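You operate a simulated robot arm through the tools that you are given. There is no shell and no other tool. Be economical: measure what you need, move in short steps, check, and stop when the job is done.

Carry out the task below with a simulated robot arm. There is one attempt and no reset: what you move stays moved.

TASK
Put things in order on the top of the wide steel table. At the end: the white ticket (marked "bun") from the top of the wide steel table is on the red plate; the brown cupcake from the top of the wide steel table stands where the white ticket stood; the jar from the top of the wide steel table is on the white plate; the white bun from the top of the wide steel table stands where the brown cupcake stood; whatever was shut is shut again. Leave all else as you found it, and nothing knocked over.
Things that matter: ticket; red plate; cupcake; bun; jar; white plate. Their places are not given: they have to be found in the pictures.

It is judged by the outcome, as a careful person would: the job done as asked, and still so three seconds after it is handed in. It fails if anything else is knocked over, pushed out of place, dropped, spilled or broken.

THE ROBOT
A 7-joint arm with a two-finger parallel gripper, fixed in place. Base frame: the origin is at the foot of the arm, x ahead of it, y to its left, z up; the work surface is at about z = 800. Lengths are in mm, angles in degrees, forces in N, time in s.
With the tool pointing down near the work surface it reaches from about 240 to 680 mm from the base axis. Its first joint turns from -66.0 to 66.0 degrees. Payload 2.4 kg.
Tool frame: the origin (TCP) lies between the finger pads and is the grasp point; the fingertips stand 30 mm ahead of it; z points along the fingers, y is the line along which they close. The gripper opens to 94 mm. The fingers are 28 mm wide and 10 mm thick; the gripper's body (50 by 96 mm) begins 55 mm behind the TCP.
Orientation is that of the tool frame in the base frame, as a unit quaternion [w, x, y, z]. With the fingers straight down and closing along the base's y, the tool's x points along the base's -x, its y along +y and its z along -z.

THE INTERFACE
- The arm moves only by the tool send_rows. Its argument "targets" is one flat list of numbers, 7 for each row, row after row: the shift along the base's x, y, z in mm, then the turn, a rotation vector about the base's x, y, z in rad, then the gripper command, from -1 (shut) to 1 (fully open), values between in proportion. In form: [x, y, z, ax, ay, az, jaw, x, y, z, ax, ay, az, jaw, ...]. A call has 1 to 10 rows; each row is the pose to reach, as a shift and turn from the pose commanded when the call began. A row lasts 0.2 s, in which the tool goes at most 50 mm and 8.6 degrees; a call with a longer step from one row to the next is refused whole, and so is a gripper value outside its range. A pose out of reach is approached as far as the arm can. The call stops where the force on the tool passes 40 N (or 10 N more than at its start, if that is more) or the arm is blocked; 0.2 s more then pass. The fingers move at their own pace (about 153 mm/s each) and stop on an object; they squeeze with about 43 N. The grip force told is the motor's: it shows also when the fingers shut on nothing. Time passes only in rows, and 0.2 s behind the last, so rows that repeat a pose let the fingers close. It gives the time, the measured TCP pose, the force on the tool (base axes), the opening and the grip force at its end, in the units of the frame above (readings bear some noise).
- Cameras (640 x 400 px; columns grow to the right, rows downward): "scene" is fixed at [43.7, 475.1, 1453.6]; the picture's right is [-0.63, -0.78, 0.00], its down [-0.44, 0.35, -0.83] and it looks along [0.64, -0.52, -0.56] (base axes); focal length 315 px, centre (320, 200). "wrist" rides on the gripper at [-37, 0, -58] in the tool frame; the picture's right is [0.00, -1.00, 0.00], its down [0.97, 0.00, -0.24] and it looks along [0.24, 0.00, 0.97] (tool axes); focal length 218 px, centre (320, 200).
- grab_frame(camera): a new picture of that camera. No time passes.
- point_at(camera, pixels): for up to 12 pixels [column, row] of the newest picture of that camera ("zoom" is the newest enlarged one), the place [x, y, z] in the base frame of the surface seen there, good to about 2 mm, but the place of the scene camera against the robot may be out by one fixed shift of up to 18 mm in any direction. No time passes.
- inspect(camera, box): a new picture of the part [left, top, right, bottom] of that camera's present view, enlarged. No time passes.
- job_done(): hands the job in; it is judged then, once.

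Work in short steps. Measure before you move; look again where a grasp or a placing could have gone wrong, and mend it. You have 80 turns and 38 pictures in all, those below and enlarged ones among them. Open the gripper and draw the arm clear of the work before you hand the job in, unless the task says otherwise; then end with one line.

The tools are called after ">>>" as name(argument=value, ...) on one line, values as JSON. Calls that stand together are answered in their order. send_rows: Moves the arm, as the interface text tells. Its arguments: {"type":"object","properties":{"targets":{"type":"array","items":{"type":"number"}}},"required":["targets"]} The other tools are called the same way: grab_frame (camera) takes a picture; point_at (camera, pixels) gives the place of the surface under pixels of a picture; inspect (camera, box) takes an enlarged picture of a part of a camera's view; job_done () hands the job in.

At the start:

```text
t: 0.0
position: [395.8, -200.8, 1105.7]
orientation: [0.0, 0.0, 1.0, 0.0]
contact_force: [-0.6, 0.1, -0.3]
grip_width: 94.1
grip_force: 0.0
```

scene: 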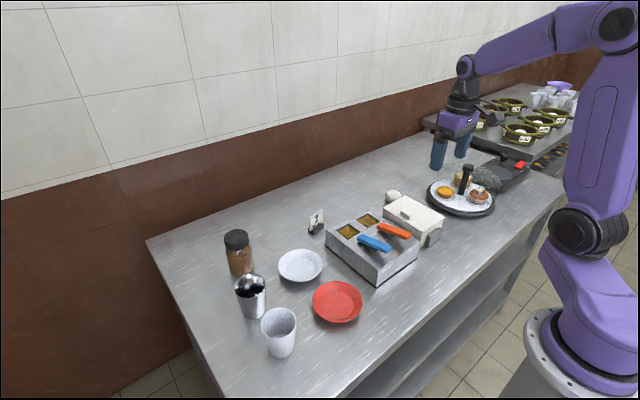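
wrist: 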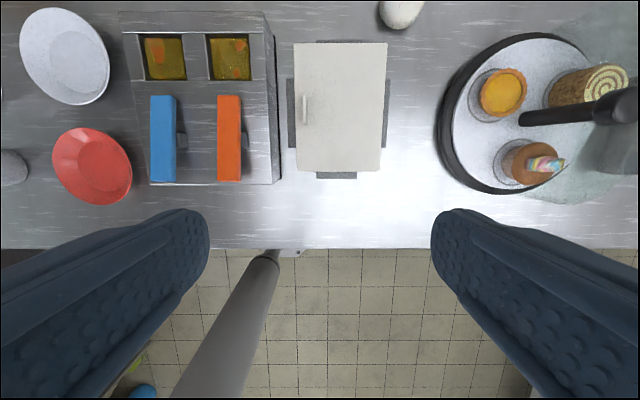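

I'll look closely at both halves of the scene before measuring.

>>> inspect(camera="scene", box=[370, 130, 550, 250])

>>> inspect(camera="scene", box=[210, 190, 450, 360])

```text
3.33 times, centred on (460, 190) of scene
```

zoom: 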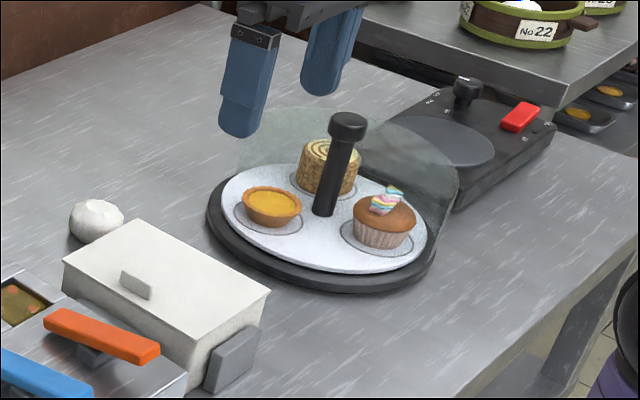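

```text
2.35 times, centred on (330, 275) of scene
```

zoom: 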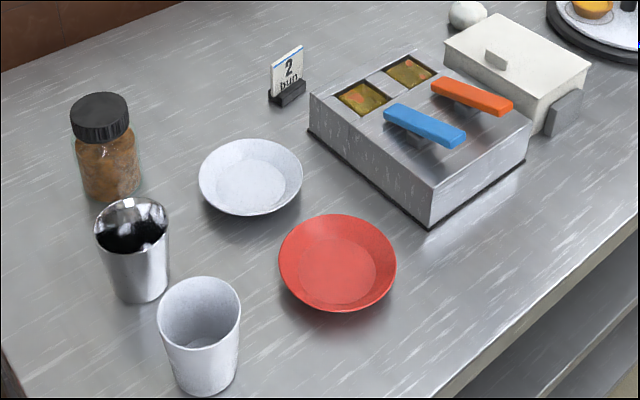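

I'll measure items in the wrist picture (calibrated to the robot) and the same ones in the scene for the offset.

>>> point_at(camera="wrist", pixels=[[92, 166], [65, 55], [402, 8], [535, 163], [600, 108], [502, 92], [13, 170], [340, 100], [460, 30], [520, 200], [580, 190], [560, 30]])

>>> point_at(camera="scene", pixels=[[337, 301], [300, 265], [393, 196], [478, 196], [467, 170], [316, 222], [237, 235], [240, 262], [318, 232], [251, 280], [279, 318], [440, 196]])

```text
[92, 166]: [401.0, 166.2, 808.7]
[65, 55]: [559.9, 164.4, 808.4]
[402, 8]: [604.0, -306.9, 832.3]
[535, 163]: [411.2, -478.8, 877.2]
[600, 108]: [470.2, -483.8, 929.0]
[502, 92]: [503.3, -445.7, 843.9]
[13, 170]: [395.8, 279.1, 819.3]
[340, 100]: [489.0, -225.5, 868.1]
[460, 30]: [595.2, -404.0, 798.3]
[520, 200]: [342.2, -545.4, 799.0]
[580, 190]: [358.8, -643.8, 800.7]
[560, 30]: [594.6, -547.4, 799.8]
```

```text
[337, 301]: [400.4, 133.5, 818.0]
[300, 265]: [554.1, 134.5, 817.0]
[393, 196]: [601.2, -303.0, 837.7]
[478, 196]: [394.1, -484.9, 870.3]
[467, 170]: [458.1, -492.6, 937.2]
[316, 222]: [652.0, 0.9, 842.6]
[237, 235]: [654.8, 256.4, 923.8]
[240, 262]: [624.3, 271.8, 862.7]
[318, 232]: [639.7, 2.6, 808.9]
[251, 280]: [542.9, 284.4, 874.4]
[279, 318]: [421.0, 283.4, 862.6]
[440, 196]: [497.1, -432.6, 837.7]
```

The cupcake is near (400,-483), next to a glass shell. I move over the stand to see it from above.

>>> send_rows(targets=[10, -45, 0, 0, 0, 0, 1, 20, -90, 0, 0, 0, 0, 1, 30, -135, 0, 0, 0, 0, 1, 40, -180, 0, 0, 0, 0, 1, 45, -225, 0, 0, 0, 0, 1, 50, -260, 0, 0, 0, 0, 1, 50, -260, 0, 0, 0, 0, 1])

>>> grab_frame(camera="wrist")

>>> grab_frame(camera="scene")

```text
t: 1.6
position: [445.6, -460.4, 1109.1]
orientation: [0.0, 0.0, 1.0, 0.0]
contact_force: [0.1, -0.1, -0.2]
grip_width: 93.9
grip_force: 0.1
```

```text
33 pictures are left
```

wrist: 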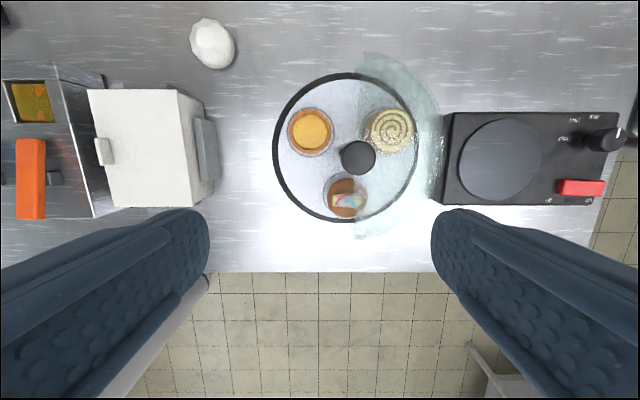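

```text
32 pictures are left
```

scene: 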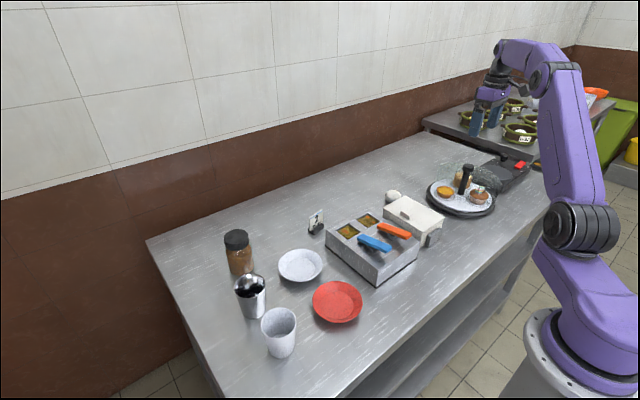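

>>> inspect(camera="wrist", box=[250, 30, 450, 255])

>>> point_at(camera="wrist", pixels=[[345, 196], [334, 203], [358, 155], [310, 130], [390, 130], [300, 170], [330, 218], [280, 150], [365, 55], [358, 236], [435, 110], [360, 215]])

```text
1.78 times, centred on (350, 142) of wrist
```

zoom: 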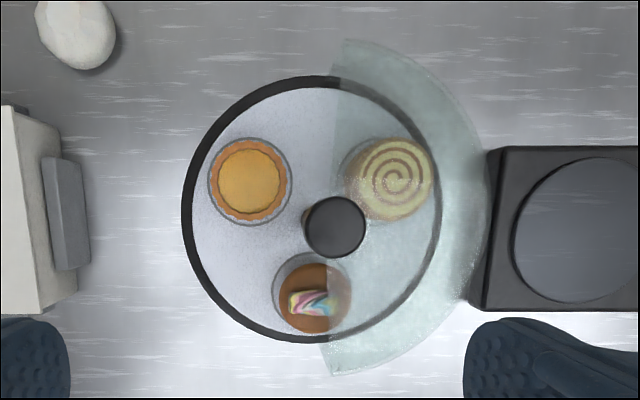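

```text
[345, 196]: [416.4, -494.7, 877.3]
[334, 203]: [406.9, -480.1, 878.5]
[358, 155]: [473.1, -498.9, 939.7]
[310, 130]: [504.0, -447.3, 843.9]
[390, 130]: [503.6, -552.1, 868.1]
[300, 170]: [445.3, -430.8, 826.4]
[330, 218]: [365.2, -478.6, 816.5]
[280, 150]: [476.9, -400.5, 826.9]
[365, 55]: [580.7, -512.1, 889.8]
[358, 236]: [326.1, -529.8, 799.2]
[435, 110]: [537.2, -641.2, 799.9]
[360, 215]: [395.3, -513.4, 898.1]
```

The cupcake sits near (409,-497), half under the glass half-cover, so I'll draw it out sideways with a tilted tool later. First the ticket: I move over the other half of the table to measure there.

>>> send_rows(targets=[10, 48, 0, 0, 0, 0, 1, 20, 96, 0, 0, 0, 0, 1, 30, 144, 0, 0, 0, 0, 1, 40, 192, 0, 0, 0, 0, 1, 50, 240, 0, 0, 0, 0, 1, 60, 288, 0, 0, 0, 0, 1, 70, 336, 0, 0, 0, 0, 1, 80, 384, 0, 0, 0, 0, 1, 90, 432, 0, 0, 0, 0, 1, 100, 480, 0, 0, 0, 0, 1])

>>> send_rows(targets=[0, 45, 0, 0, 0, 0, 1, 0, 90, 0, 0, 0, 0, 1, 0, 100, 0, 0, 0, 0, 1, 0, 100, 0, 0, 0, 0, 1])

>>> grab_frame(camera="wrist")

```text
t: 3.8
position: [547.4, 20.4, 1106.7]
orientation: [0.0, 0.0, 1.0, 0.0]
contact_force: [-0.2, -0.2, -0.3]
grip_width: 94.1
grip_force: 0.1
```

```text
t: 4.8
position: [546.5, 120.6, 1106.7]
orientation: [0.0, 0.001, 1.0, 0.001]
contact_force: [-1.4, -0.2, 0.2]
grip_width: 93.9
grip_force: 0.0
```

```text
30 pictures are left
```

wrist: 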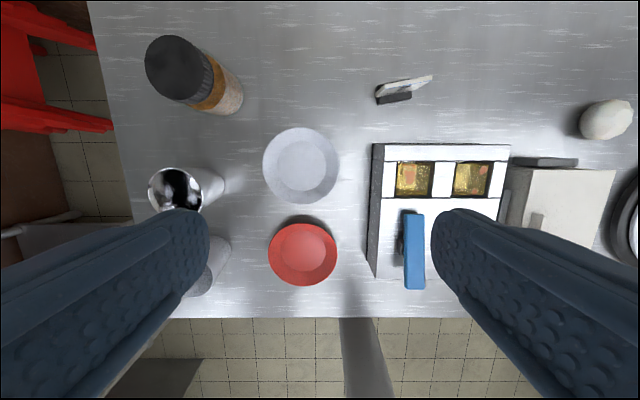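

>>> inspect(camera="wrist", box=[364, 60, 444, 110])

>>> point_at(camera="wrist", pixels=[[302, 165], [265, 165], [340, 165], [302, 255], [270, 255], [336, 255], [302, 225], [302, 285], [178, 68], [150, 70], [205, 68], [230, 100]])

```text
8.00 times, centred on (404, 85) of wrist
```

zoom: 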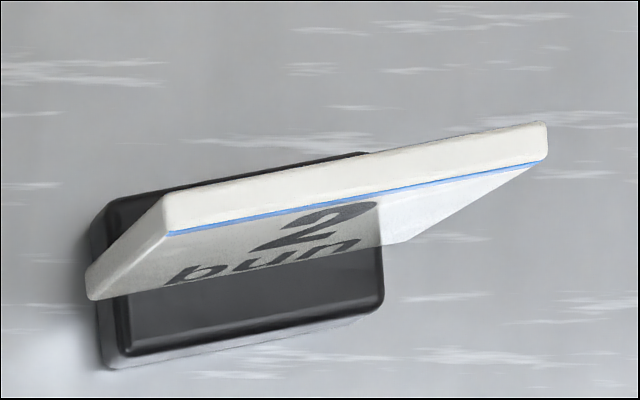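

```text
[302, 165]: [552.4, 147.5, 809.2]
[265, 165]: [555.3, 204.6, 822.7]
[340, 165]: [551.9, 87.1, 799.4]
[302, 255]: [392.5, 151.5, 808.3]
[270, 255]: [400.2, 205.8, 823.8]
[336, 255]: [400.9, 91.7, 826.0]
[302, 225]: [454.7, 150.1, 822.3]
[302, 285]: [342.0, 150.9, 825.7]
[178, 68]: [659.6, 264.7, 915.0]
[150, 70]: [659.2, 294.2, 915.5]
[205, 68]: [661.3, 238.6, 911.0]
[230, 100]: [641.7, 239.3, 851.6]
```

>>> point_at(camera="zoom", pixels=[[120, 330], [370, 290], [120, 205], [250, 310], [180, 200], [540, 135], [360, 165], [170, 225], [540, 160], [350, 180], [110, 355], [375, 305]])

>>> point_at(camera="wrist", pixels=[[178, 40], [178, 97], [588, 120], [606, 120], [628, 120], [606, 105], [606, 135], [302, 195], [302, 135], [300, 168]])

```text
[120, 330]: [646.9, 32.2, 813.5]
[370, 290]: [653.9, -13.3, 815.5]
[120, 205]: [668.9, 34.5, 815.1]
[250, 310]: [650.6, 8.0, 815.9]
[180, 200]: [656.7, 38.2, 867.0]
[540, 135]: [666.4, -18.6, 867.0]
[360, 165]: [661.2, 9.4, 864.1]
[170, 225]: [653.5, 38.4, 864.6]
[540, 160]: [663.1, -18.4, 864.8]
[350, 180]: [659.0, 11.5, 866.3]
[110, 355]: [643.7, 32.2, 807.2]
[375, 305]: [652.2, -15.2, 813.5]
```

```text
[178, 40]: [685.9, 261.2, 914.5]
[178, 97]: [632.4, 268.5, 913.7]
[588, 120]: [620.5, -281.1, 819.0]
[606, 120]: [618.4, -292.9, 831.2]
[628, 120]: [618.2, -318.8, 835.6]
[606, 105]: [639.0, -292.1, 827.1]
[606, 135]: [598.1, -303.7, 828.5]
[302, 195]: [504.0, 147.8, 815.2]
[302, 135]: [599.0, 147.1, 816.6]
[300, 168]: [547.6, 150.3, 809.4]
```

Ticket card runs (655,38)→(665,-18), top z 867, centre ≈(660,10), 10° yaw. I turn the tool −80° about z so it closes across the card and come to z≈955 above it.

>>> send_rows(targets=[11, -11, -10, 0, 0, -0.14, 0.3, 23, -22, -25, 0, 0, -0.28, 0.3, 34, -33, -40, 0, 0, -0.42, 0.3, 46, -44, -60, 0, 0, -0.56, 0.3, 57, -55, -75, 0, 0, -0.7, 0.3, 68, -66, -90, 0, 0, -0.84, 0.3, 80, -77, -105, 0, 0, -0.98, 0.3, 91, -88, -120, 0, 0, -1.12, 0.3, 103, -99, -135, 0, 0, -1.26, 0.3, 114, -110, -150, 0, 0, -1.396, 0.3])

>>> grab_frame(camera="wrist")

```text
t: 7.0
position: [658.9, 10.1, 955.4]
orientation: [-0.001, 0.645, 0.765, 0.001]
contact_force: [-0.8, -0.5, -0.3]
grip_width: 61.2
grip_force: 0.0
```

```text
28 pictures are left
```

wrist: 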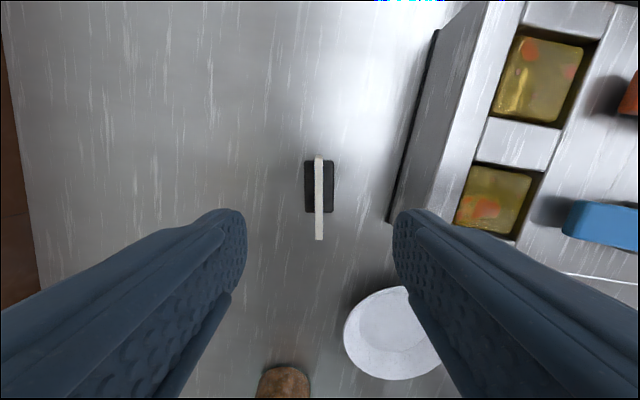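

The card is aligned between the fingers (column 319). I descend to TCP z≈849 and close.

>>> send_rows(targets=[0, 0, -40, 0, 0, 0, 0.3, 0, 0, -75, 0, 0, 0, 0.3, 0, 0, -95, 0, 0, 0, 0.3, 0, 0, -106, 0, 0, 0, 0.3, 0, 0, -106, 0, 0, 0, 0.3, 0, 0, -106, 0, 0, 0, -1, 0, 0, -106, 0, 0, 0, -1, 0, 0, -106, 0, 0, 0, -1])

```text
t: 8.8
position: [659.0, 8.7, 848.9]
orientation: [0.0, 0.643, 0.766, -0.001]
contact_force: [0.0, 0.1, -0.6]
grip_width: 9.7
grip_force: 42.7
```

>>> send_rows(targets=[0, 0, 45, 0, 0, 0, -1, 0, 0, 90, 0, 0, 0, -1, 0, 10, 120, 0, 0, 0, -1, -40, 30, 120, 0, 0, 0, -1, -80, 52, 120, 0, 0, 0, -1, -120, 74, 120, 0, 0, 0, -1, -160, 96, 120, 0, 0, 0, -1, -200, 116, 120, 0, 0, 0, -1, -235, 132, 120, 0, 0, 0, -1, -261, 139, 120, 0, 0, 0, -1])

>>> grab_frame(camera="wrist")

>>> grab_frame(camera="scene")

```text
t: 11.0
position: [399.5, 150.0, 968.0]
orientation: [0.0, 0.643, 0.766, 0.0]
contact_force: [0.0, 0.4, -1.2]
grip_width: 9.6
grip_force: 43.2
```

```text
27 pictures are left
```

wrist: 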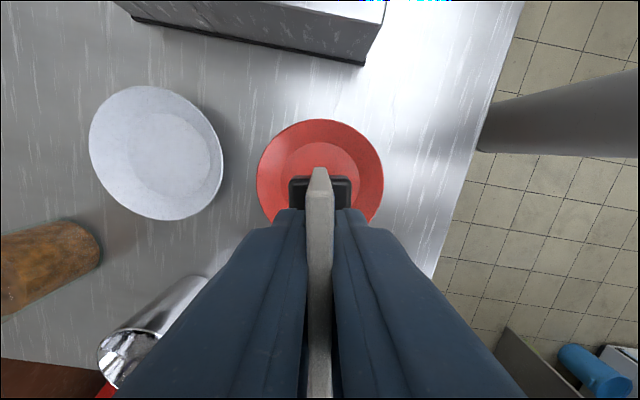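

```text
26 pictures are left
```

scene: 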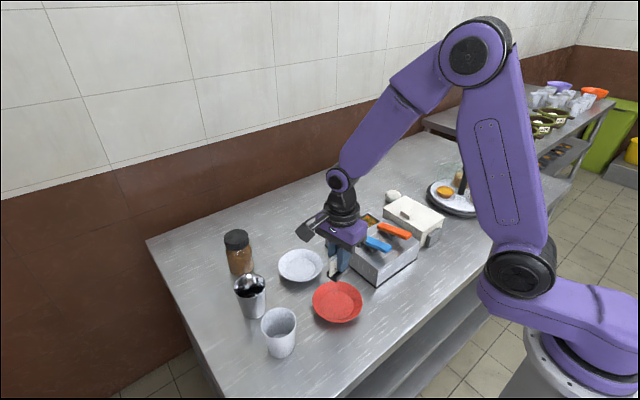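

Ticket is held upright over the red plate's centre (398,149). I lower until it just touches the plate floor (z≈809).

>>> send_rows(targets=[-1, -1, -40, 0, 0, 0, -1, -1, -1, -80, 0, 0, 0, -1, -1, -1, -100, 0, 0, 0, -1, -1, -1, -106, 0, 0, 0, -1, -1, -1, -108, 0, 0, 0, -1, -1, -1, -109.5, 0, 0, 0, -1, -1, -1, -109.5, 0, 0, 0, -1])

>>> inspect(camera="scene", box=[280, 230, 400, 330])

```text
t: 12.6
position: [397.2, 147.4, 860.0]
orientation: [0.0, 0.643, 0.766, 0.0]
contact_force: [-0.4, 0.6, -0.6]
grip_width: 9.6
grip_force: 43.0
```

```text
4.00 times, centred on (340, 280) of scene
```

zoom: 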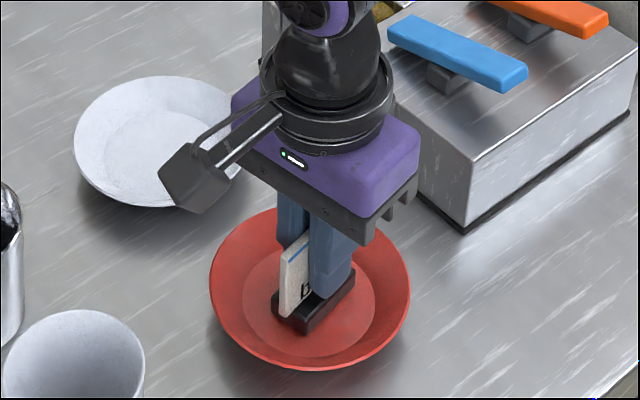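

>>> send_rows(targets=[0, 0, -1, 0, 0, 0, -1, 0, 0, -1.5, 0, 0, 0, -1, 0, 0, -1.5, 0, 0, 0, -1])

```text
t: 13.4
position: [396.9, 147.5, 859.0]
orientation: [-0.001, 0.642, 0.766, -0.001]
contact_force: [0.1, 0.0, -0.7]
grip_width: 9.4
grip_force: 42.8
```

>>> send_rows(targets=[0, 0, -1, 0, 0, 0, -1, 0, 0, -1, 0, 0, 0, -1])

```text
t: 14.0
position: [397.1, 148.1, 858.1]
orientation: [0.001, 0.642, 0.766, 0.001]
contact_force: [-1.6, -1.9, 20.3]
grip_width: 9.2
grip_force: 43.0
```

Contact felt (20 N): the ticket is down. Release and rise.

>>> send_rows(targets=[0, 0, 0.5, 0, 0, 0, -1, 0, 0, 0.5, 0, 0, 0, -0.3, 0, 0, 0.5, 0, 0, 0, -0.3, 0, 0, 30, 0, 0, 0, -0.3, 0, 0, 75, 0, 0, 0, 0, 0, 0, 120, 0, 0, 0, 0.3, 0, 0, 165, 0, 0, 0, 0.3])

>>> grab_frame(camera="wrist")

```text
t: 15.6
position: [398.3, 147.8, 1021.3]
orientation: [0.001, 0.643, 0.766, 0.0]
contact_force: [-0.1, 0.7, 0.7]
grip_width: 61.1
grip_force: 0.1
```

```text
24 pictures are left
```

wrist: 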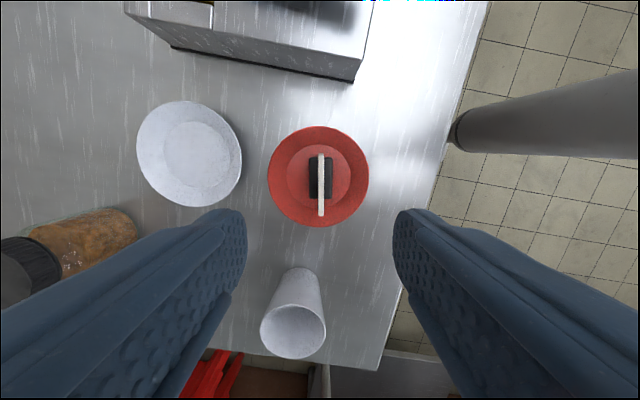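

Ticket stands centred on the red plate. Now travel to the cupcake side, yawing −10° so the tool closes along x.

>>> send_rows(targets=[1, -48, 3, 0, 0, -0.05, 0.3, 2, -96, 6, 0, 0, -0.1, 0.3, 3, -144, 10, 0, 0, -0.15, 0.3, 4, -192, 10, 0, 0, -0.175, 0.3, 5, -240, 10, 0, 0, -0.175, 0.3, 6, -288, 10, 0, 0, -0.175, 0.3, 7, -336, 10, 0, 0, -0.175, 0.3, 8, -384, 10, 0, 0, -0.175, 0.3, 10, -432, 10, 0, 0, -0.175, 0.3, 12, -480, 10, 0, 0, -0.175, 0.3])

>>> send_rows(targets=[0, -5, 0, -0.13, 0, 0, 0.4, 0, -10, 0, -0.26, 0, 0, 0.4, 0, -20, 0, -0.39, 0, 0, 0.4, 0, -30, 0, -0.52, 0, 0, 0.4, 0, -40, 0, -0.65, 0, 0, 0.4, 0, -50, 0, -0.785, 0, 0, 0.4, 0, -50, 0, -0.785, 0, 0, 0.4])

>>> grab_frame(camera="wrist")

>>> grab_frame(camera="scene")

```text
t: 17.8
position: [407.7, -331.7, 1032.9]
orientation: [0.0, 0.708, 0.707, 0.0]
contact_force: [0.6, 0.3, 0.2]
grip_width: 61.0
grip_force: 0.1
```

```text
t: 19.4
position: [409.8, -381.7, 1033.1]
orientation: [0.269, 0.654, 0.653, -0.27]
contact_force: [0.4, 0.4, 0.7]
grip_width: 65.5
grip_force: 0.1
```

```text
23 pictures are left
```

wrist: 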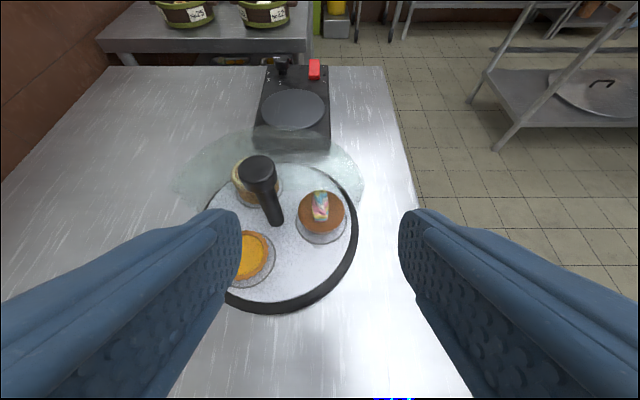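

```text
22 pictures are left
```

scene: 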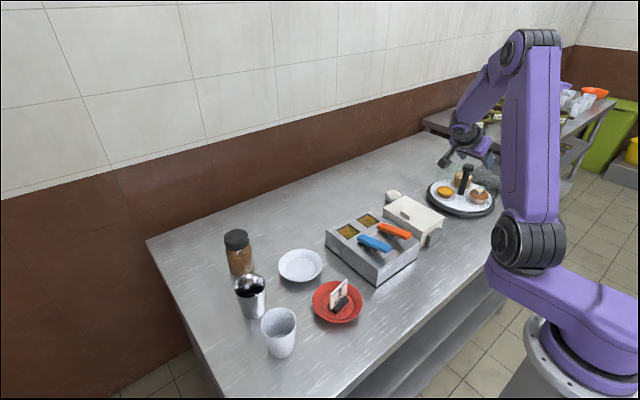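

Tilt works; the cupcake is straight ahead at (321,212). I measure it and the cover's edges.

>>> inspect(camera="wrist", box=[160, 120, 400, 320])

>>> point_at(camera="wrist", pixels=[[300, 212], [343, 212], [321, 225], [321, 203], [321, 236], [270, 210], [278, 222], [362, 195], [355, 165], [175, 190], [255, 165], [310, 206]])

```text
2.00 times, centred on (280, 220) of wrist
```

zoom: 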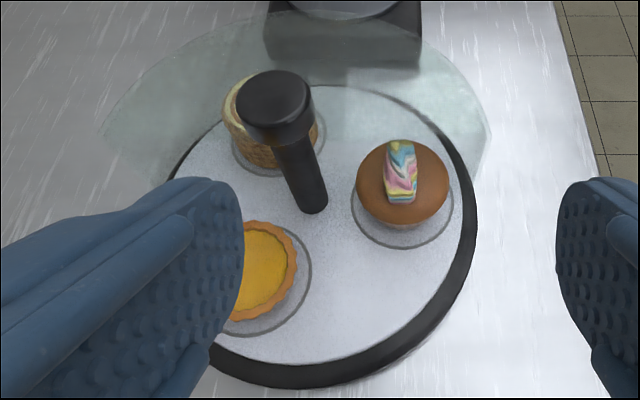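

```text
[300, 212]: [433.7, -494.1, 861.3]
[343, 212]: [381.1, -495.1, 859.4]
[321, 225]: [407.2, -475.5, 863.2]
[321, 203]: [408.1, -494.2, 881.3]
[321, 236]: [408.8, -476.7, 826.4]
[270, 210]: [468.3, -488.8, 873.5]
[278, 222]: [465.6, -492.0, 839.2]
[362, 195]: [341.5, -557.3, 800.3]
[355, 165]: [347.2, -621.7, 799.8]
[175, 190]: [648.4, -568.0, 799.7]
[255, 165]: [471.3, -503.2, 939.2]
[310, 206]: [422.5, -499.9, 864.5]
```

>>> inspect(camera="wrist", box=[290, 140, 386, 200])

>>> inspect(camera="scene", box=[420, 150, 516, 222])

```text
6.67 times, centred on (338, 170) of wrist
```

zoom: 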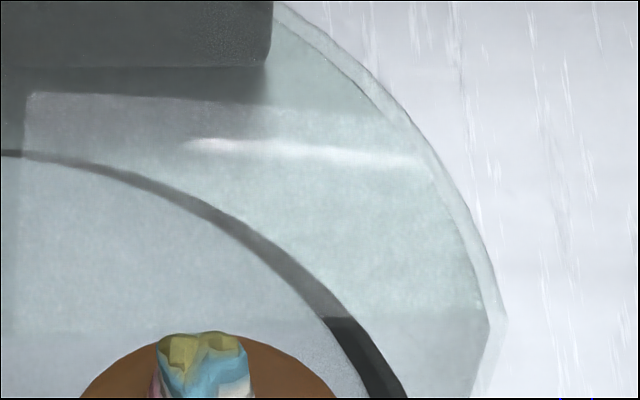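

```text
5.56 times, centred on (468, 186) of scene
```

zoom: 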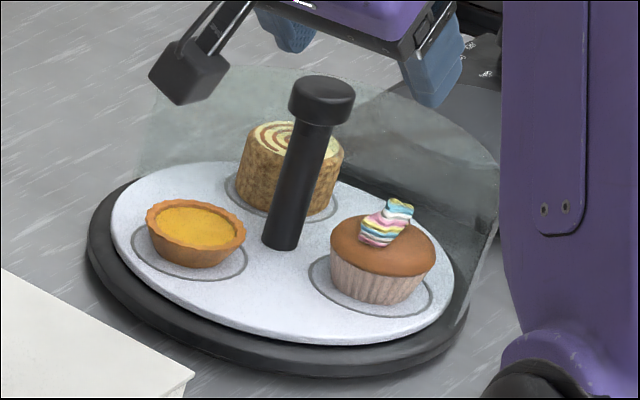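

Cover: flat roof at z≈898, front plane y≈−505, side wall at x≈360. Cupcake centre x≈407.5, Ø54. I go to a pre-grasp point on the tool axis with 62 mm opening.

>>> send_rows(targets=[-1, -15, -40, 0, 0, 0, 0.32, -2.3, -35, -80, 0, 0, 0, 0.32, -2.3, -53, -114, 0, 0, 0, 0.32, -2.3, -73, -134, 0, 0, 0, 0.32, -2.3, -73, -134, 0, 0, 0, 0.32])

>>> grab_frame(camera="wrist")

```text
t: 20.6
position: [408.7, -456.9, 899.0]
orientation: [0.272, 0.652, 0.654, -0.271]
contact_force: [0.7, -0.5, -0.7]
grip_width: 62.0
grip_force: 0.1
```

```text
18 pictures are left
```

wrist: 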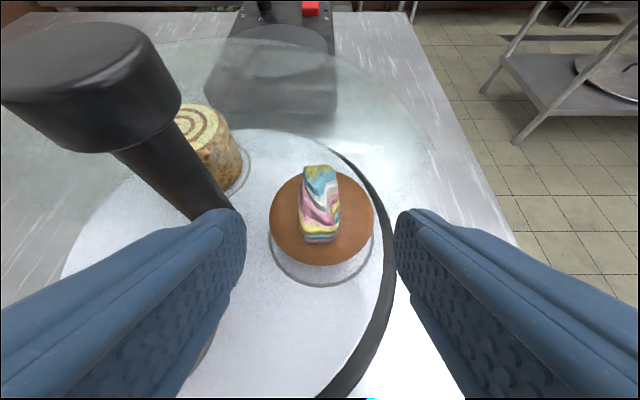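

Centred between fingers (cupcake 270–374, fingers 246–397). Slide in along the tool axis and close.

>>> send_rows(targets=[-0.5, -10, -10, 0, 0, 0, 0.32, -0.5, -20, -20, 0, 0, 0, 0.32, -0.5, -28, -29, 0, 0, 0, 0.32, -0.5, -33, -35, 0, 0, 0, 0.32, -0.5, -33, -35, 0, 0, 0, 0.32])

```text
t: 21.8
position: [406.5, -488.4, 862.4]
orientation: [0.27, 0.654, 0.653, -0.27]
contact_force: [0.1, -0.6, -0.9]
grip_width: 62.0
grip_force: 0.0
```

>>> send_rows(targets=[0, 0, 0, 0, 0, 0, 0, 0, 0, 0, 0, 0, 0, -0.3, 0, 0, 0, 0, 0, 0, -1, 0, 0, 0, 0, 0, 0, -1])

>>> grab_frame(camera="wrist")

```text
t: 22.8
position: [405.8, -488.3, 864.3]
orientation: [0.27, 0.654, 0.653, -0.27]
contact_force: [0.0, -0.6, 0.6]
grip_width: 58.0
grip_force: 43.2
```

```text
17 pictures are left
```

wrist: 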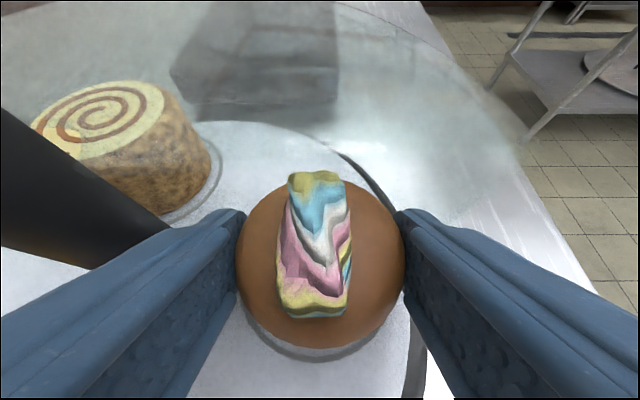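

Gripped (58 mm). I lift 4 mm, draw it out along +y from under the roof, then raise.

>>> send_rows(targets=[0, 0, 4, 0, 0, 0, -1, 0, 12, 5, 0, 0, 0, -1, 0, 30, 5, 0, 0, 0, -1, 0, 55, 5, 0, 0, 0, -1, 0, 75, 10, 0, 0, 0, -1, 0, 80, 45, 0, 0, 0, -1, 0, 85, 85, 0, 0, 0, -1, 0, 90, 125, 0, 0, 0, -1, 0, 90, 125, 0, 0, 0, -1])

>>> grab_frame(camera="scene")

```text
t: 24.8
position: [407.2, -399.1, 987.0]
orientation: [0.27, 0.654, 0.653, -0.272]
contact_force: [0.2, -0.2, 0.6]
grip_width: 58.0
grip_force: 42.9
```

```text
16 pictures are left
```

scene: 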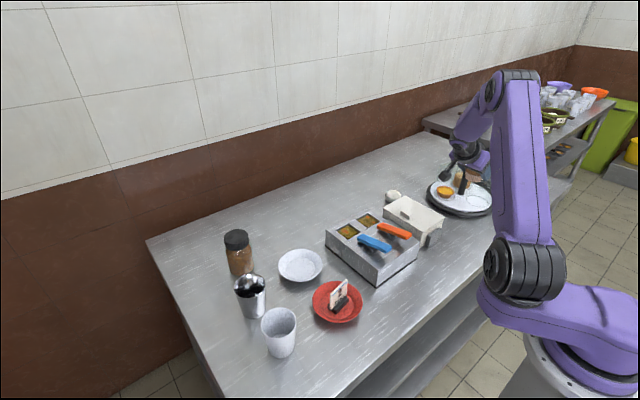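

Cupcake is out cleanly. Travel to above the ticket's old place at height.

>>> send_rows(targets=[15, 40, 0, 0, 0, 0, -1, 35, 80, 0, 0, 0, 0, -1, 58, 120, 0, 0, 0, 0, -1, 82, 160, 0, 0, 0, 0, -1, 106, 200, 0, 0, 0, 0, -1, 130, 240, 0, 0, 0, 0, -1, 154, 280, 0, 0, 0, 0, -1, 178, 320, 0, 0, 0, 0, -1, 202, 360, 0, 0, 0, 0, -1, 226, 395, 0, 0, 0, 0, -1])

>>> send_rows(targets=[25, 22, -30, 0, 0, 0, -1, 25, 22, -60, 0, 0, 0, -1, 25, 22, -60, 0, 0, 0, -1])

```text
t: 27.0
position: [632.3, -5.2, 988.3]
orientation: [0.271, 0.653, 0.653, -0.271]
contact_force: [0.2, 0.4, -0.2]
grip_width: 57.5
grip_force: 43.1
```

```text
t: 27.8
position: [657.4, 17.3, 925.2]
orientation: [0.271, 0.653, 0.654, -0.27]
contact_force: [-0.3, -0.5, -0.5]
grip_width: 58.0
grip_force: 43.0
```

>>> send_rows(targets=[1, 1.5, -40, 0, 0, 0, -1, 1, 1.5, -70, 0, 0, 0, -1, 1, 1.5, -80, 0, 0, 0, -1, 1, 1.5, -84, 0, 0, 0, -1, 1, 1.5, -86, 0, 0, 0, -1, 1, 1.5, -86, 0, 0, 0, -1])

>>> inspect(camera="scene", box=[260, 170, 372, 240])

```text
t: 29.2
position: [657.3, 20.3, 841.8]
orientation: [0.271, 0.653, 0.653, -0.271]
contact_force: [-1.2, 0.3, -0.9]
grip_width: 57.8
grip_force: 42.7
```

```text
5.71 times, centred on (316, 205) of scene
```

zoom: 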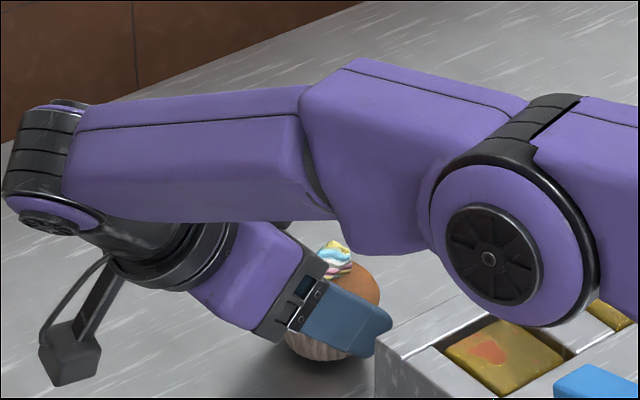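

A box on the tool's underside hangs low; I check its height before lowering further.

>>> point_at(camera="zoom", pixels=[[72, 380], [50, 365], [95, 375], [70, 345], [320, 355], [360, 345], [310, 350], [300, 325], [480, 290], [60, 396]])

```text
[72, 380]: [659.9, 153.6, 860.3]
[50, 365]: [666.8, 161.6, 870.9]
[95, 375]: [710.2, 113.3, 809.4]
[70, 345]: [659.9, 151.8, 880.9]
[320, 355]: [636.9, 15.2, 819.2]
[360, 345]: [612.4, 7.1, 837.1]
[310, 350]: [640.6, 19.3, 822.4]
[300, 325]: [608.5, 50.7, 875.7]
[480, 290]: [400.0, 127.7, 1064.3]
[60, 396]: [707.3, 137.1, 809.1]
```

Clearance is ample (~55 mm). Lower the remaining ~5 mm gently.

>>> send_rows(targets=[0.5, -1, -2, 0, 0, 0, -1, 0.5, -1, -3, 0, 0, 0, -1, 0.5, -1, -4, 0, 0, 0, -1, 0.5, -1, -4, 0, 0, 0, -1])

```text
t: 30.2
position: [659.5, 17.6, 838.0]
orientation: [0.27, 0.654, 0.653, -0.271]
contact_force: [0.1, 0.0, -0.5]
grip_width: 58.1
grip_force: 43.4
```

>>> send_rows(targets=[0, 0, -0.7, 0, 0, 0, -1, 0, 0, -1.3, 0, 0, 0, -1, 0, 0, -1.3, 0, 0, 0, -1])

```text
t: 31.0
position: [658.1, 19.2, 837.8]
orientation: [0.27, 0.654, 0.653, -0.27]
contact_force: [-0.2, 0.4, 0.1]
grip_width: 58.0
grip_force: 42.9
```

>>> send_rows(targets=[0, 0, -0.7, 0, 0, 0, -1, 0, 0, -1.3, 0, 0, 0, -1, 0, 0, -1.3, 0, 0, 0, -1])

```text
t: 31.8
position: [658.3, 19.1, 836.3]
orientation: [0.271, 0.654, 0.653, -0.271]
contact_force: [-0.3, 0.2, 3.2]
grip_width: 57.9
grip_force: 43.1
```

Touching (3 N). Release and withdraw along the tool axis.

>>> send_rows(targets=[0, 0, 0, 0, 0, 0, 0.4, 0, 0, 0, 0, 0, 0, 0.4, 0, 8, 8, 0, 0, 0, 0.4, 0, 25, 25, 0, 0, 0, 0.4, 0, 50, 50, 0, 0, 0, 0.4, 0, 70, 90, 0, 0, 0, 0.4, 0, 70, 130, 0, 0, 0, 0.4, 0, 70, 130, 0, 0, 0, 0.4])

>>> grab_frame(camera="wrist")

```text
t: 33.6
position: [657.7, 88.3, 967.1]
orientation: [0.27, 0.653, 0.654, -0.27]
contact_force: [0.8, -0.4, 0.6]
grip_width: 65.9
grip_force: 0.0
out of reach, approached as far as the arm can: row 6
```

```text
14 pictures are left
```

wrist: 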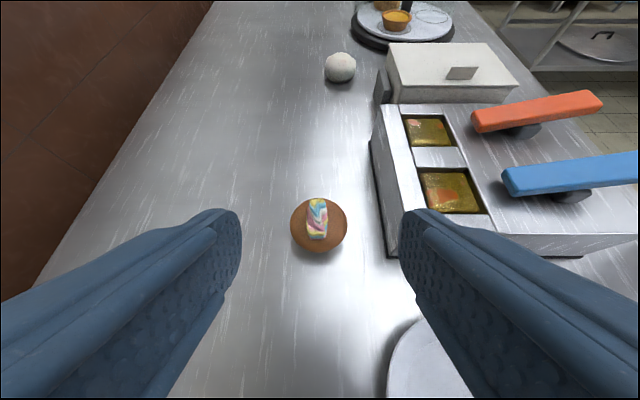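

Cupcake stands at the ticket's place. Now measure the bun from here.

>>> point_at(camera="wrist", pixels=[[340, 68], [327, 67], [353, 67], [340, 56], [340, 80], [319, 225], [390, 75], [392, 48], [380, 90]])

>>> inspect(camera="wrist", box=[300, 40, 380, 90])

```text
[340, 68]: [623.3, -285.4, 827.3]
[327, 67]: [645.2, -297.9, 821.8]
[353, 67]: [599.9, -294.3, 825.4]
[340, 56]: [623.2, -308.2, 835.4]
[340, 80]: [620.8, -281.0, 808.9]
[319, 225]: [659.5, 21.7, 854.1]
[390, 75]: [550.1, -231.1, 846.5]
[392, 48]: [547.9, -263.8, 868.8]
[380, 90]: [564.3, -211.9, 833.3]
```

```text
8.00 times, centred on (340, 65) of wrist
```

zoom: 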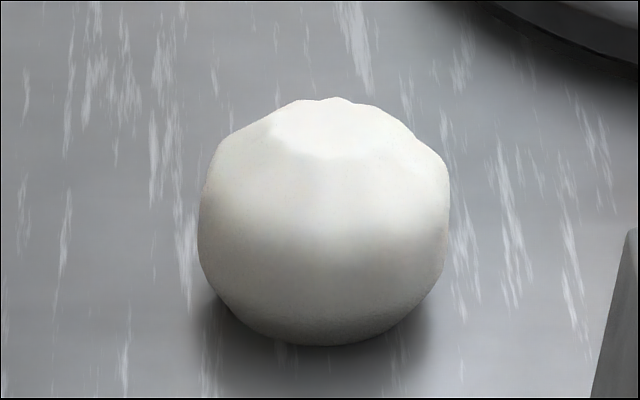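

Bun centre ≈(622.5,−304), Ø≈52, top z≈837. I move to a pre-grasp on the tool axis with 64 mm opening.

>>> send_rows(targets=[-5, -45, 0, 0, 0, 0, 0.36, -10, -90, 0, 0, 0, 0, 0.36, -15, -135, 0, 0, 0, 0, 0.36, -20, -180, 0, 0, 0, 0, 0.36, -25, -225, 0, 0, 0, 0, 0.36, -30, -270, 0, 0, 0, 0, 0.36, -35, -310, -10, 0, 0, 0, 0.36, -35.2, -323, -50, 0, 0, 0, 0.36, -35.2, -328, -80, 0, 0, 0, 0.36, -35.2, -328, -80, 0, 0, 0, 0.36])

>>> grab_frame(camera="wrist")

```text
t: 35.8
position: [624.6, -240.5, 885.3]
orientation: [0.271, 0.653, 0.654, -0.27]
contact_force: [0.0, 0.2, -0.6]
grip_width: 63.7
grip_force: 0.0
```

```text
12 pictures are left
```

wrist: 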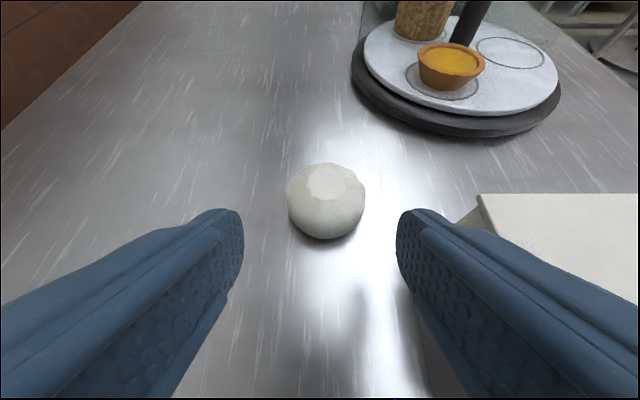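

>>> point_at(camera="wrist", pixels=[[292, 205], [361, 205], [326, 205], [326, 232], [326, 165], [326, 180], [490, 200], [475, 215], [510, 52], [484, 46], [540, 46]])

```text
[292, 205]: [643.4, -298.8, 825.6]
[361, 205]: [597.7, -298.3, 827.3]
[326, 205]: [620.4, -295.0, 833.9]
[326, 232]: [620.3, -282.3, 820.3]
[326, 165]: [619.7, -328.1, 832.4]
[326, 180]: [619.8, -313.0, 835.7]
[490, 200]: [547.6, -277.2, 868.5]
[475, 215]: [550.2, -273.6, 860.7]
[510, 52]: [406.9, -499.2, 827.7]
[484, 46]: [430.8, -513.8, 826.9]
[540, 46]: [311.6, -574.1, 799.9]
```

Bun centre x≈620.4, y≈−306. Slide in along the tool axis to (620.4,−291,834).

>>> send_rows(targets=[-4, -5, -5, 0, 0, 0, 0.36, -4, -25, -25, 0, 0, 0, 0.36, -4, -42, -42, 0, 0, 0, 0.36, -4, -50, -51, 0, 0, 0, 0.36, -4, -50, -51, 0, 0, 0, 0.36])

```text
t: 37.0
position: [620.1, -288.6, 834.2]
orientation: [0.271, 0.653, 0.654, -0.27]
contact_force: [0.0, 0.1, -0.8]
grip_width: 63.5
grip_force: 0.1
```

>>> send_rows(targets=[0, -2, 0, 0, 0, 0, 0.3, 0, -2, 0, 0, 0, 0, 0, 0, -2, 0, 0, 0, 0, -1, 0, -2, 0, 0, 0, 0, -1])

>>> grab_frame(camera="wrist")

```text
t: 38.0
position: [620.1, -292.2, 835.0]
orientation: [0.271, 0.653, 0.654, -0.27]
contact_force: [0.4, -0.1, -0.4]
grip_width: 54.9
grip_force: 43.2
```

```text
11 pictures are left
```

wrist: 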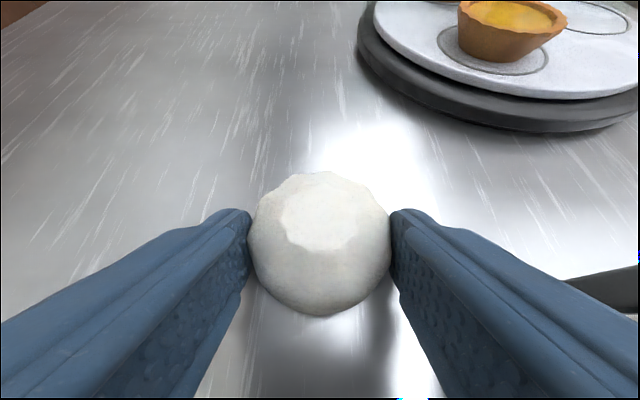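

Held (55 mm). Lift and carry to above the stand's open side.

>>> send_rows(targets=[0, 0, 40, 0, 0, 0, -1, 0, 0, 85, 0, 0, 0, -1, 0, 0, 125, 0, 0, 0, -1, -42, -20, 130, 0, 0, 0, -1, -84, -40, 130, 0, 0, 0, -1, -126, -60, 130, 0, 0, 0, -1, -168, -80, 130, 0, 0, 0, -1, -200, -100, 120, 0, 0, 0, -1, -212.5, -115, 105, 0, 0, 0, -1, -212.5, -130, 85, 0, 0, 0, -1])

>>> grab_frame(camera="wrist")

```text
t: 40.2
position: [406.6, -419.6, 921.1]
orientation: [0.27, 0.654, 0.653, -0.271]
contact_force: [0.3, -0.3, -0.1]
grip_width: 54.8
grip_force: 43.0
```

```text
10 pictures are left
```

wrist: 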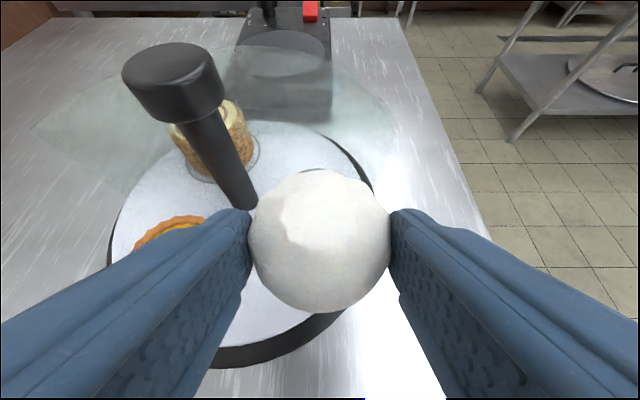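

>>> send_rows(targets=[1, -15, -12, 0, 0, 0, -1, 1, -30, -25, 0, 0, 0, -1, 1, -45, -39, 0, 0, 0, -1, 1, -56, -49, 0, 0, 0, -1, 1, -63.5, -55, 0, 0, 0, -1, 1, -63.5, -56, 0, 0, 0, -1, 1, -63.5, -56, 0, 0, 0, -1])

```text
t: 41.8
position: [408.8, -484.5, 864.4]
orientation: [0.271, 0.653, 0.654, -0.27]
contact_force: [-0.2, 0.4, 0.2]
grip_width: 54.9
grip_force: 42.9
```

>>> send_rows(targets=[-0.5, 0, -0.8, 0, 0, 0, -1, -0.5, 0, -1.6, 0, 0, 0, -1, -0.5, 0, -1.6, 0, 0, 0, -1])

>>> inspect(camera="scene", box=[420, 150, 516, 222])

```text
t: 42.6
position: [408.5, -485.0, 863.4]
orientation: [0.271, 0.653, 0.653, -0.271]
contact_force: [-0.3, -0.4, 0.0]
grip_width: 55.0
grip_force: 42.6
```

```text
5.56 times, centred on (468, 186) of scene
```

zoom: 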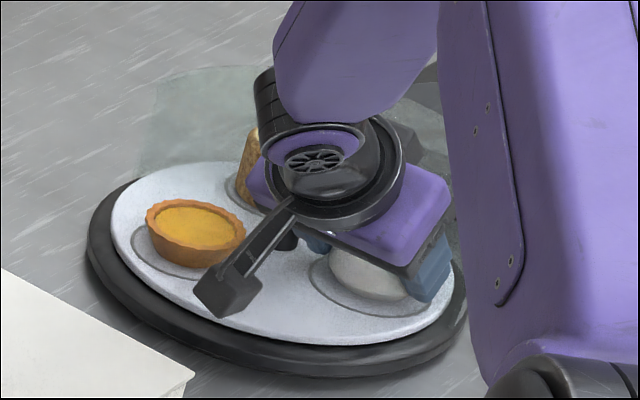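

>>> send_rows(targets=[-0.5, 0, -0.8, 0, 0, 0, -1, -0.5, 0, -1.5, 0, 0, 0, -1, -0.5, 0, -1.5, 0, 0, 0, -1])

```text
t: 43.4
position: [408.6, -485.0, 861.5]
orientation: [0.272, 0.653, 0.653, -0.27]
contact_force: [-1.3, -1.1, 4.0]
grip_width: 54.7
grip_force: 43.2
```

Contact (4 N). Release to 62 mm and withdraw along the tool axis.

>>> send_rows(targets=[0, 0, 0, 0, 0, 0, 0.32, 0, 0, 0, 0, 0, 0, 0.32, 0, 8, 8, 0, 0, 0, 0.32, 0, 25, 25, 0, 0, 0, 0.32, 0, 50, 50, 0, 0, 0, 0.32, 0, 75, 85, 0, 0, 0, 0.32, 0, 100, 125, 0, 0, 0, 0.32, 0, 100, 125, 0, 0, 0, 0.32])

>>> grab_frame(camera="wrist")

```text
t: 45.2
position: [405.8, -383.5, 984.5]
orientation: [0.272, 0.653, 0.654, -0.27]
contact_force: [0.2, -0.3, -0.8]
grip_width: 62.1
grip_force: 0.1
```

```text
8 pictures are left
```

wrist: 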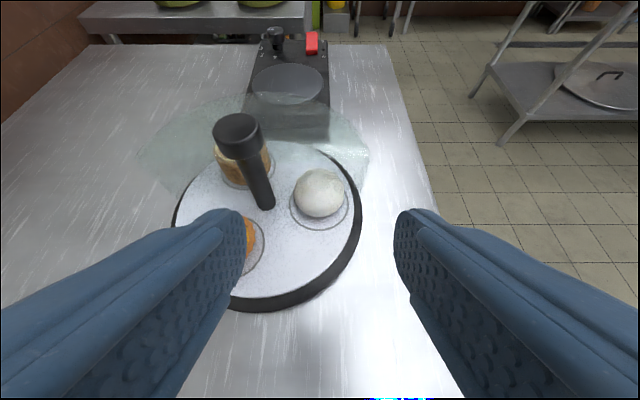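

Bun sits within the ring where the cupcake was. Now the jar at ≈(660,265), radius ≈710, so a tilted outward grasp on the cap; I yaw +112° while travelling high.

>>> send_rows(targets=[7, 38, 5, 0, 0, 0.145, 0.6, 14, 76, 10, 0, 0, 0.29, 0.6, 21, 115, 15, 0, 0, 0.435, 0.6, 28, 153, 20, 0, 0, 0.58, 0.6, 35, 191, 25, 0, 0, 0.725, 0.6, 42, 230, 25, 0, 0, 0.87, 0.6, 49, 268, 25, 0, 0, 1.015, 0.6, 57, 306, 25, 0, 0, 1.16, 0.6, 66, 345, 25, 0, 0, 1.305, 0.6, 74, 383, 25, 0, 0, 1.45, 0.6])

>>> send_rows(targets=[20, 40, 0, 0, 0, 0.13, 0.7, 40, 80, -5, 0, 0, 0.26, 0.7, 60, 120, -15, 0, 0, 0.39, 0.7, 80, 160, -25, 0, 0, 0.505, 0.7, 100, 200, -35, 0, 0, 0.505, 0.7, 117, 232, -45, 0, 0, 0.505, 0.7, 117, 232, -45, 0, 0, 0.505, 0.7])

>>> grab_frame(camera="wrist")

```text
t: 47.4
position: [451.1, -152.0, 1010.4]
orientation: [0.367, 0.259, 0.887, -0.107]
contact_force: [2.8, 6.1, 0.3]
grip_width: 75.1
grip_force: 0.0
out of reach, approached as far as the arm can: row 7, 8, 9
```

```text
t: 49.0
position: [597.8, 234.0, 968.3]
orientation: [0.375, -0.176, 0.907, 0.073]
contact_force: [-0.6, -1.0, 0.3]
grip_width: 79.8
grip_force: 0.0
```

```text
7 pictures are left
```

wrist: 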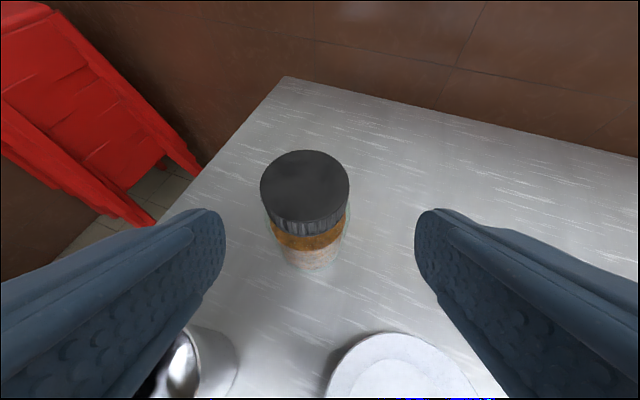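

>>> point_at(camera="wrist", pixels=[[305, 185], [263, 187], [348, 187], [305, 153], [305, 215], [308, 225], [308, 233], [310, 262], [268, 225], [349, 225], [400, 370], [185, 345]])

>>> inspect(camera="wrist", box=[220, 130, 400, 280])

```text
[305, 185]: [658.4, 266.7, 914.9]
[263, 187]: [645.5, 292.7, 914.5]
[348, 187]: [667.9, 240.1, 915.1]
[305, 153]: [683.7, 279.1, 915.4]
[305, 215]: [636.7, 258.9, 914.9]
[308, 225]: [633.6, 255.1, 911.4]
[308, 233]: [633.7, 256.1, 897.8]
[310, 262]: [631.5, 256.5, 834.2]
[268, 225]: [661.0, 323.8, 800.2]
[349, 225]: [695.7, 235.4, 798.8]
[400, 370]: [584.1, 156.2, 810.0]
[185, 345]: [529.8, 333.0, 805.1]
```

```text
2.67 times, centred on (310, 205) of wrist
```

zoom: 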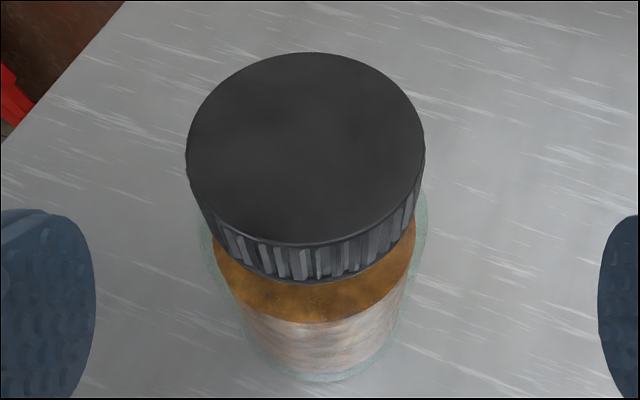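

Cap centre ≈(659,267), z 887–915, Ø57; glass body slightly wider. Approach along the tool axis to TCP (659,267,892).

>>> send_rows(targets=[14, 10, -20, 0, 0, 0, 0.7, 28, 20, -41, 0, 0, 0, 0.7, 40, 25, -53, 0, 0, 0, 0.7, 51, 29, -65, 0, 0, 0, 0.7, 61, 33, -76, 0, 0, 0, 0.7, 61, 33, -76, 0, 0, 0, 0.7])

```text
t: 50.4
position: [660.2, 264.1, 890.7]
orientation: [0.375, -0.177, 0.907, 0.073]
contact_force: [0.3, 0.5, -0.4]
grip_width: 80.4
grip_force: 0.2
```

>>> send_rows(targets=[-1, 2.5, 0, 0, 0, 0, 0.7, -1, 2.5, 0, 0, 0, 0, 0.4, -1, 2.5, 0, 0, 0, 0, 0.2, -1, 2.5, 0, 0, 0, 0, -1, -1, 2.5, 0, 0, 0, 0, -1])

>>> grab_frame(camera="wrist")

```text
t: 51.6
position: [660.5, 265.7, 891.2]
orientation: [0.376, -0.176, 0.907, 0.072]
contact_force: [0.9, -0.2, -0.2]
grip_width: 75.5
grip_force: 43.4
```

```text
5 pictures are left
```

wrist: 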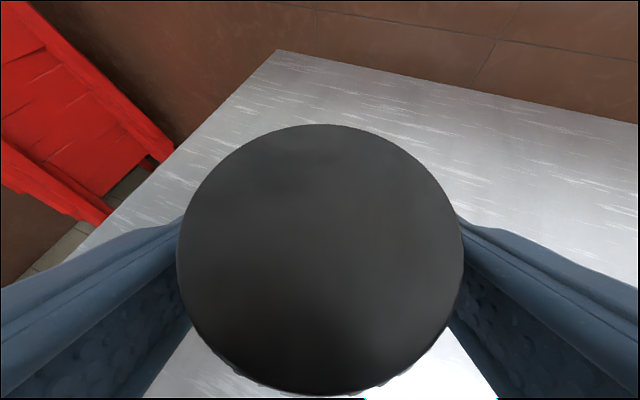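

Gripped on the glass just below the cap (75.5 mm). Lift and carry over the white plate centre (551.5,147.3).

>>> send_rows(targets=[0, 0, 10, 0, 0, 0, -1, 0, 0, 35, 0, 0, 0, -1, 0, 0, 60, 0, 0, 0, -1, -28, -30, 60, 0, 0, 0, -1, -55, -60, 60, 0, 0, 0, -1, -82, -90, 60, 0, 0, 0, -1, -108, -119, 60, 0, 0, 0, -1, -108, -119, 60, 0, 0, 0, -1])

>>> grab_frame(camera="scene")

```text
t: 53.4
position: [551.2, 144.3, 950.8]
orientation: [0.374, -0.175, 0.908, 0.072]
contact_force: [1.1, 0.1, -4.1]
grip_width: 75.6
grip_force: 43.1
```

```text
4 pictures are left
```

scene: 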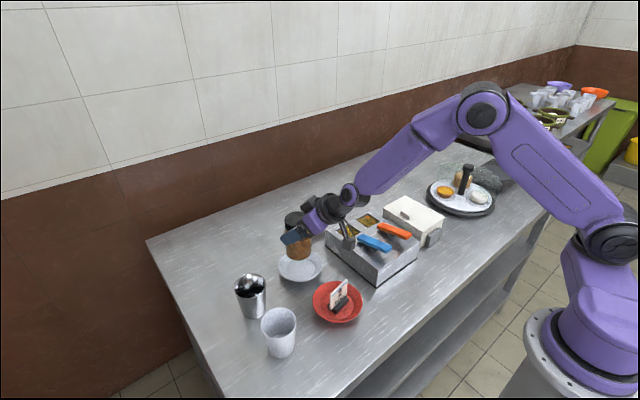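

The tool's underside box is seen near (349,240), close to the container; I measure the gap.

>>> point_at(camera="scene", pixels=[[349, 245], [348, 240], [345, 230], [352, 243], [325, 243], [327, 238], [377, 282], [360, 265], [340, 292], [334, 285], [345, 281]])

>>> inspect(camera="scene", box=[270, 190, 390, 290])

```text
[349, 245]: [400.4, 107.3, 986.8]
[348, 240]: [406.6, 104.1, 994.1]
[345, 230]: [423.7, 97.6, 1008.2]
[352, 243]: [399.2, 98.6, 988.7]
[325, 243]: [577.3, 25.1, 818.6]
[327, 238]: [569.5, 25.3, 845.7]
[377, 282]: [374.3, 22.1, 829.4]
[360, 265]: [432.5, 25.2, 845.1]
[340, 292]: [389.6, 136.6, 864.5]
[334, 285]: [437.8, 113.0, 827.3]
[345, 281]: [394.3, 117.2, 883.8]
```

```text
4.00 times, centred on (330, 240) of scene
```

zoom: 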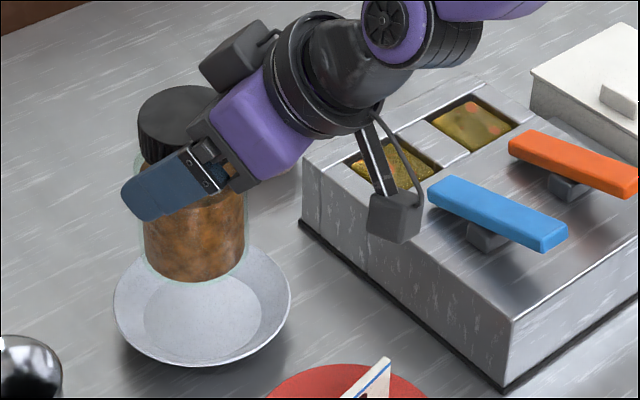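

Gaps are good (≈50 mm after lowering). Lower the jar onto the plate, slowly at the end.

>>> send_rows(targets=[1, 3, -15, 0, 0, 0, -1, 1, 3, -35, 0, 0, 0, -1, 1, 3, -43, 0, 0, 0, -1, 1, 3, -46, 0, 0, 0, -1, 1, 3, -47.5, 0, 0, 0, -1, 1, 3, -47.5, 0, 0, 0, -1])

```text
t: 54.8
position: [552.1, 148.4, 902.7]
orientation: [0.378, -0.176, 0.906, 0.073]
contact_force: [-4.2, -0.8, 8.2]
grip_width: 75.5
grip_force: 43.0
```

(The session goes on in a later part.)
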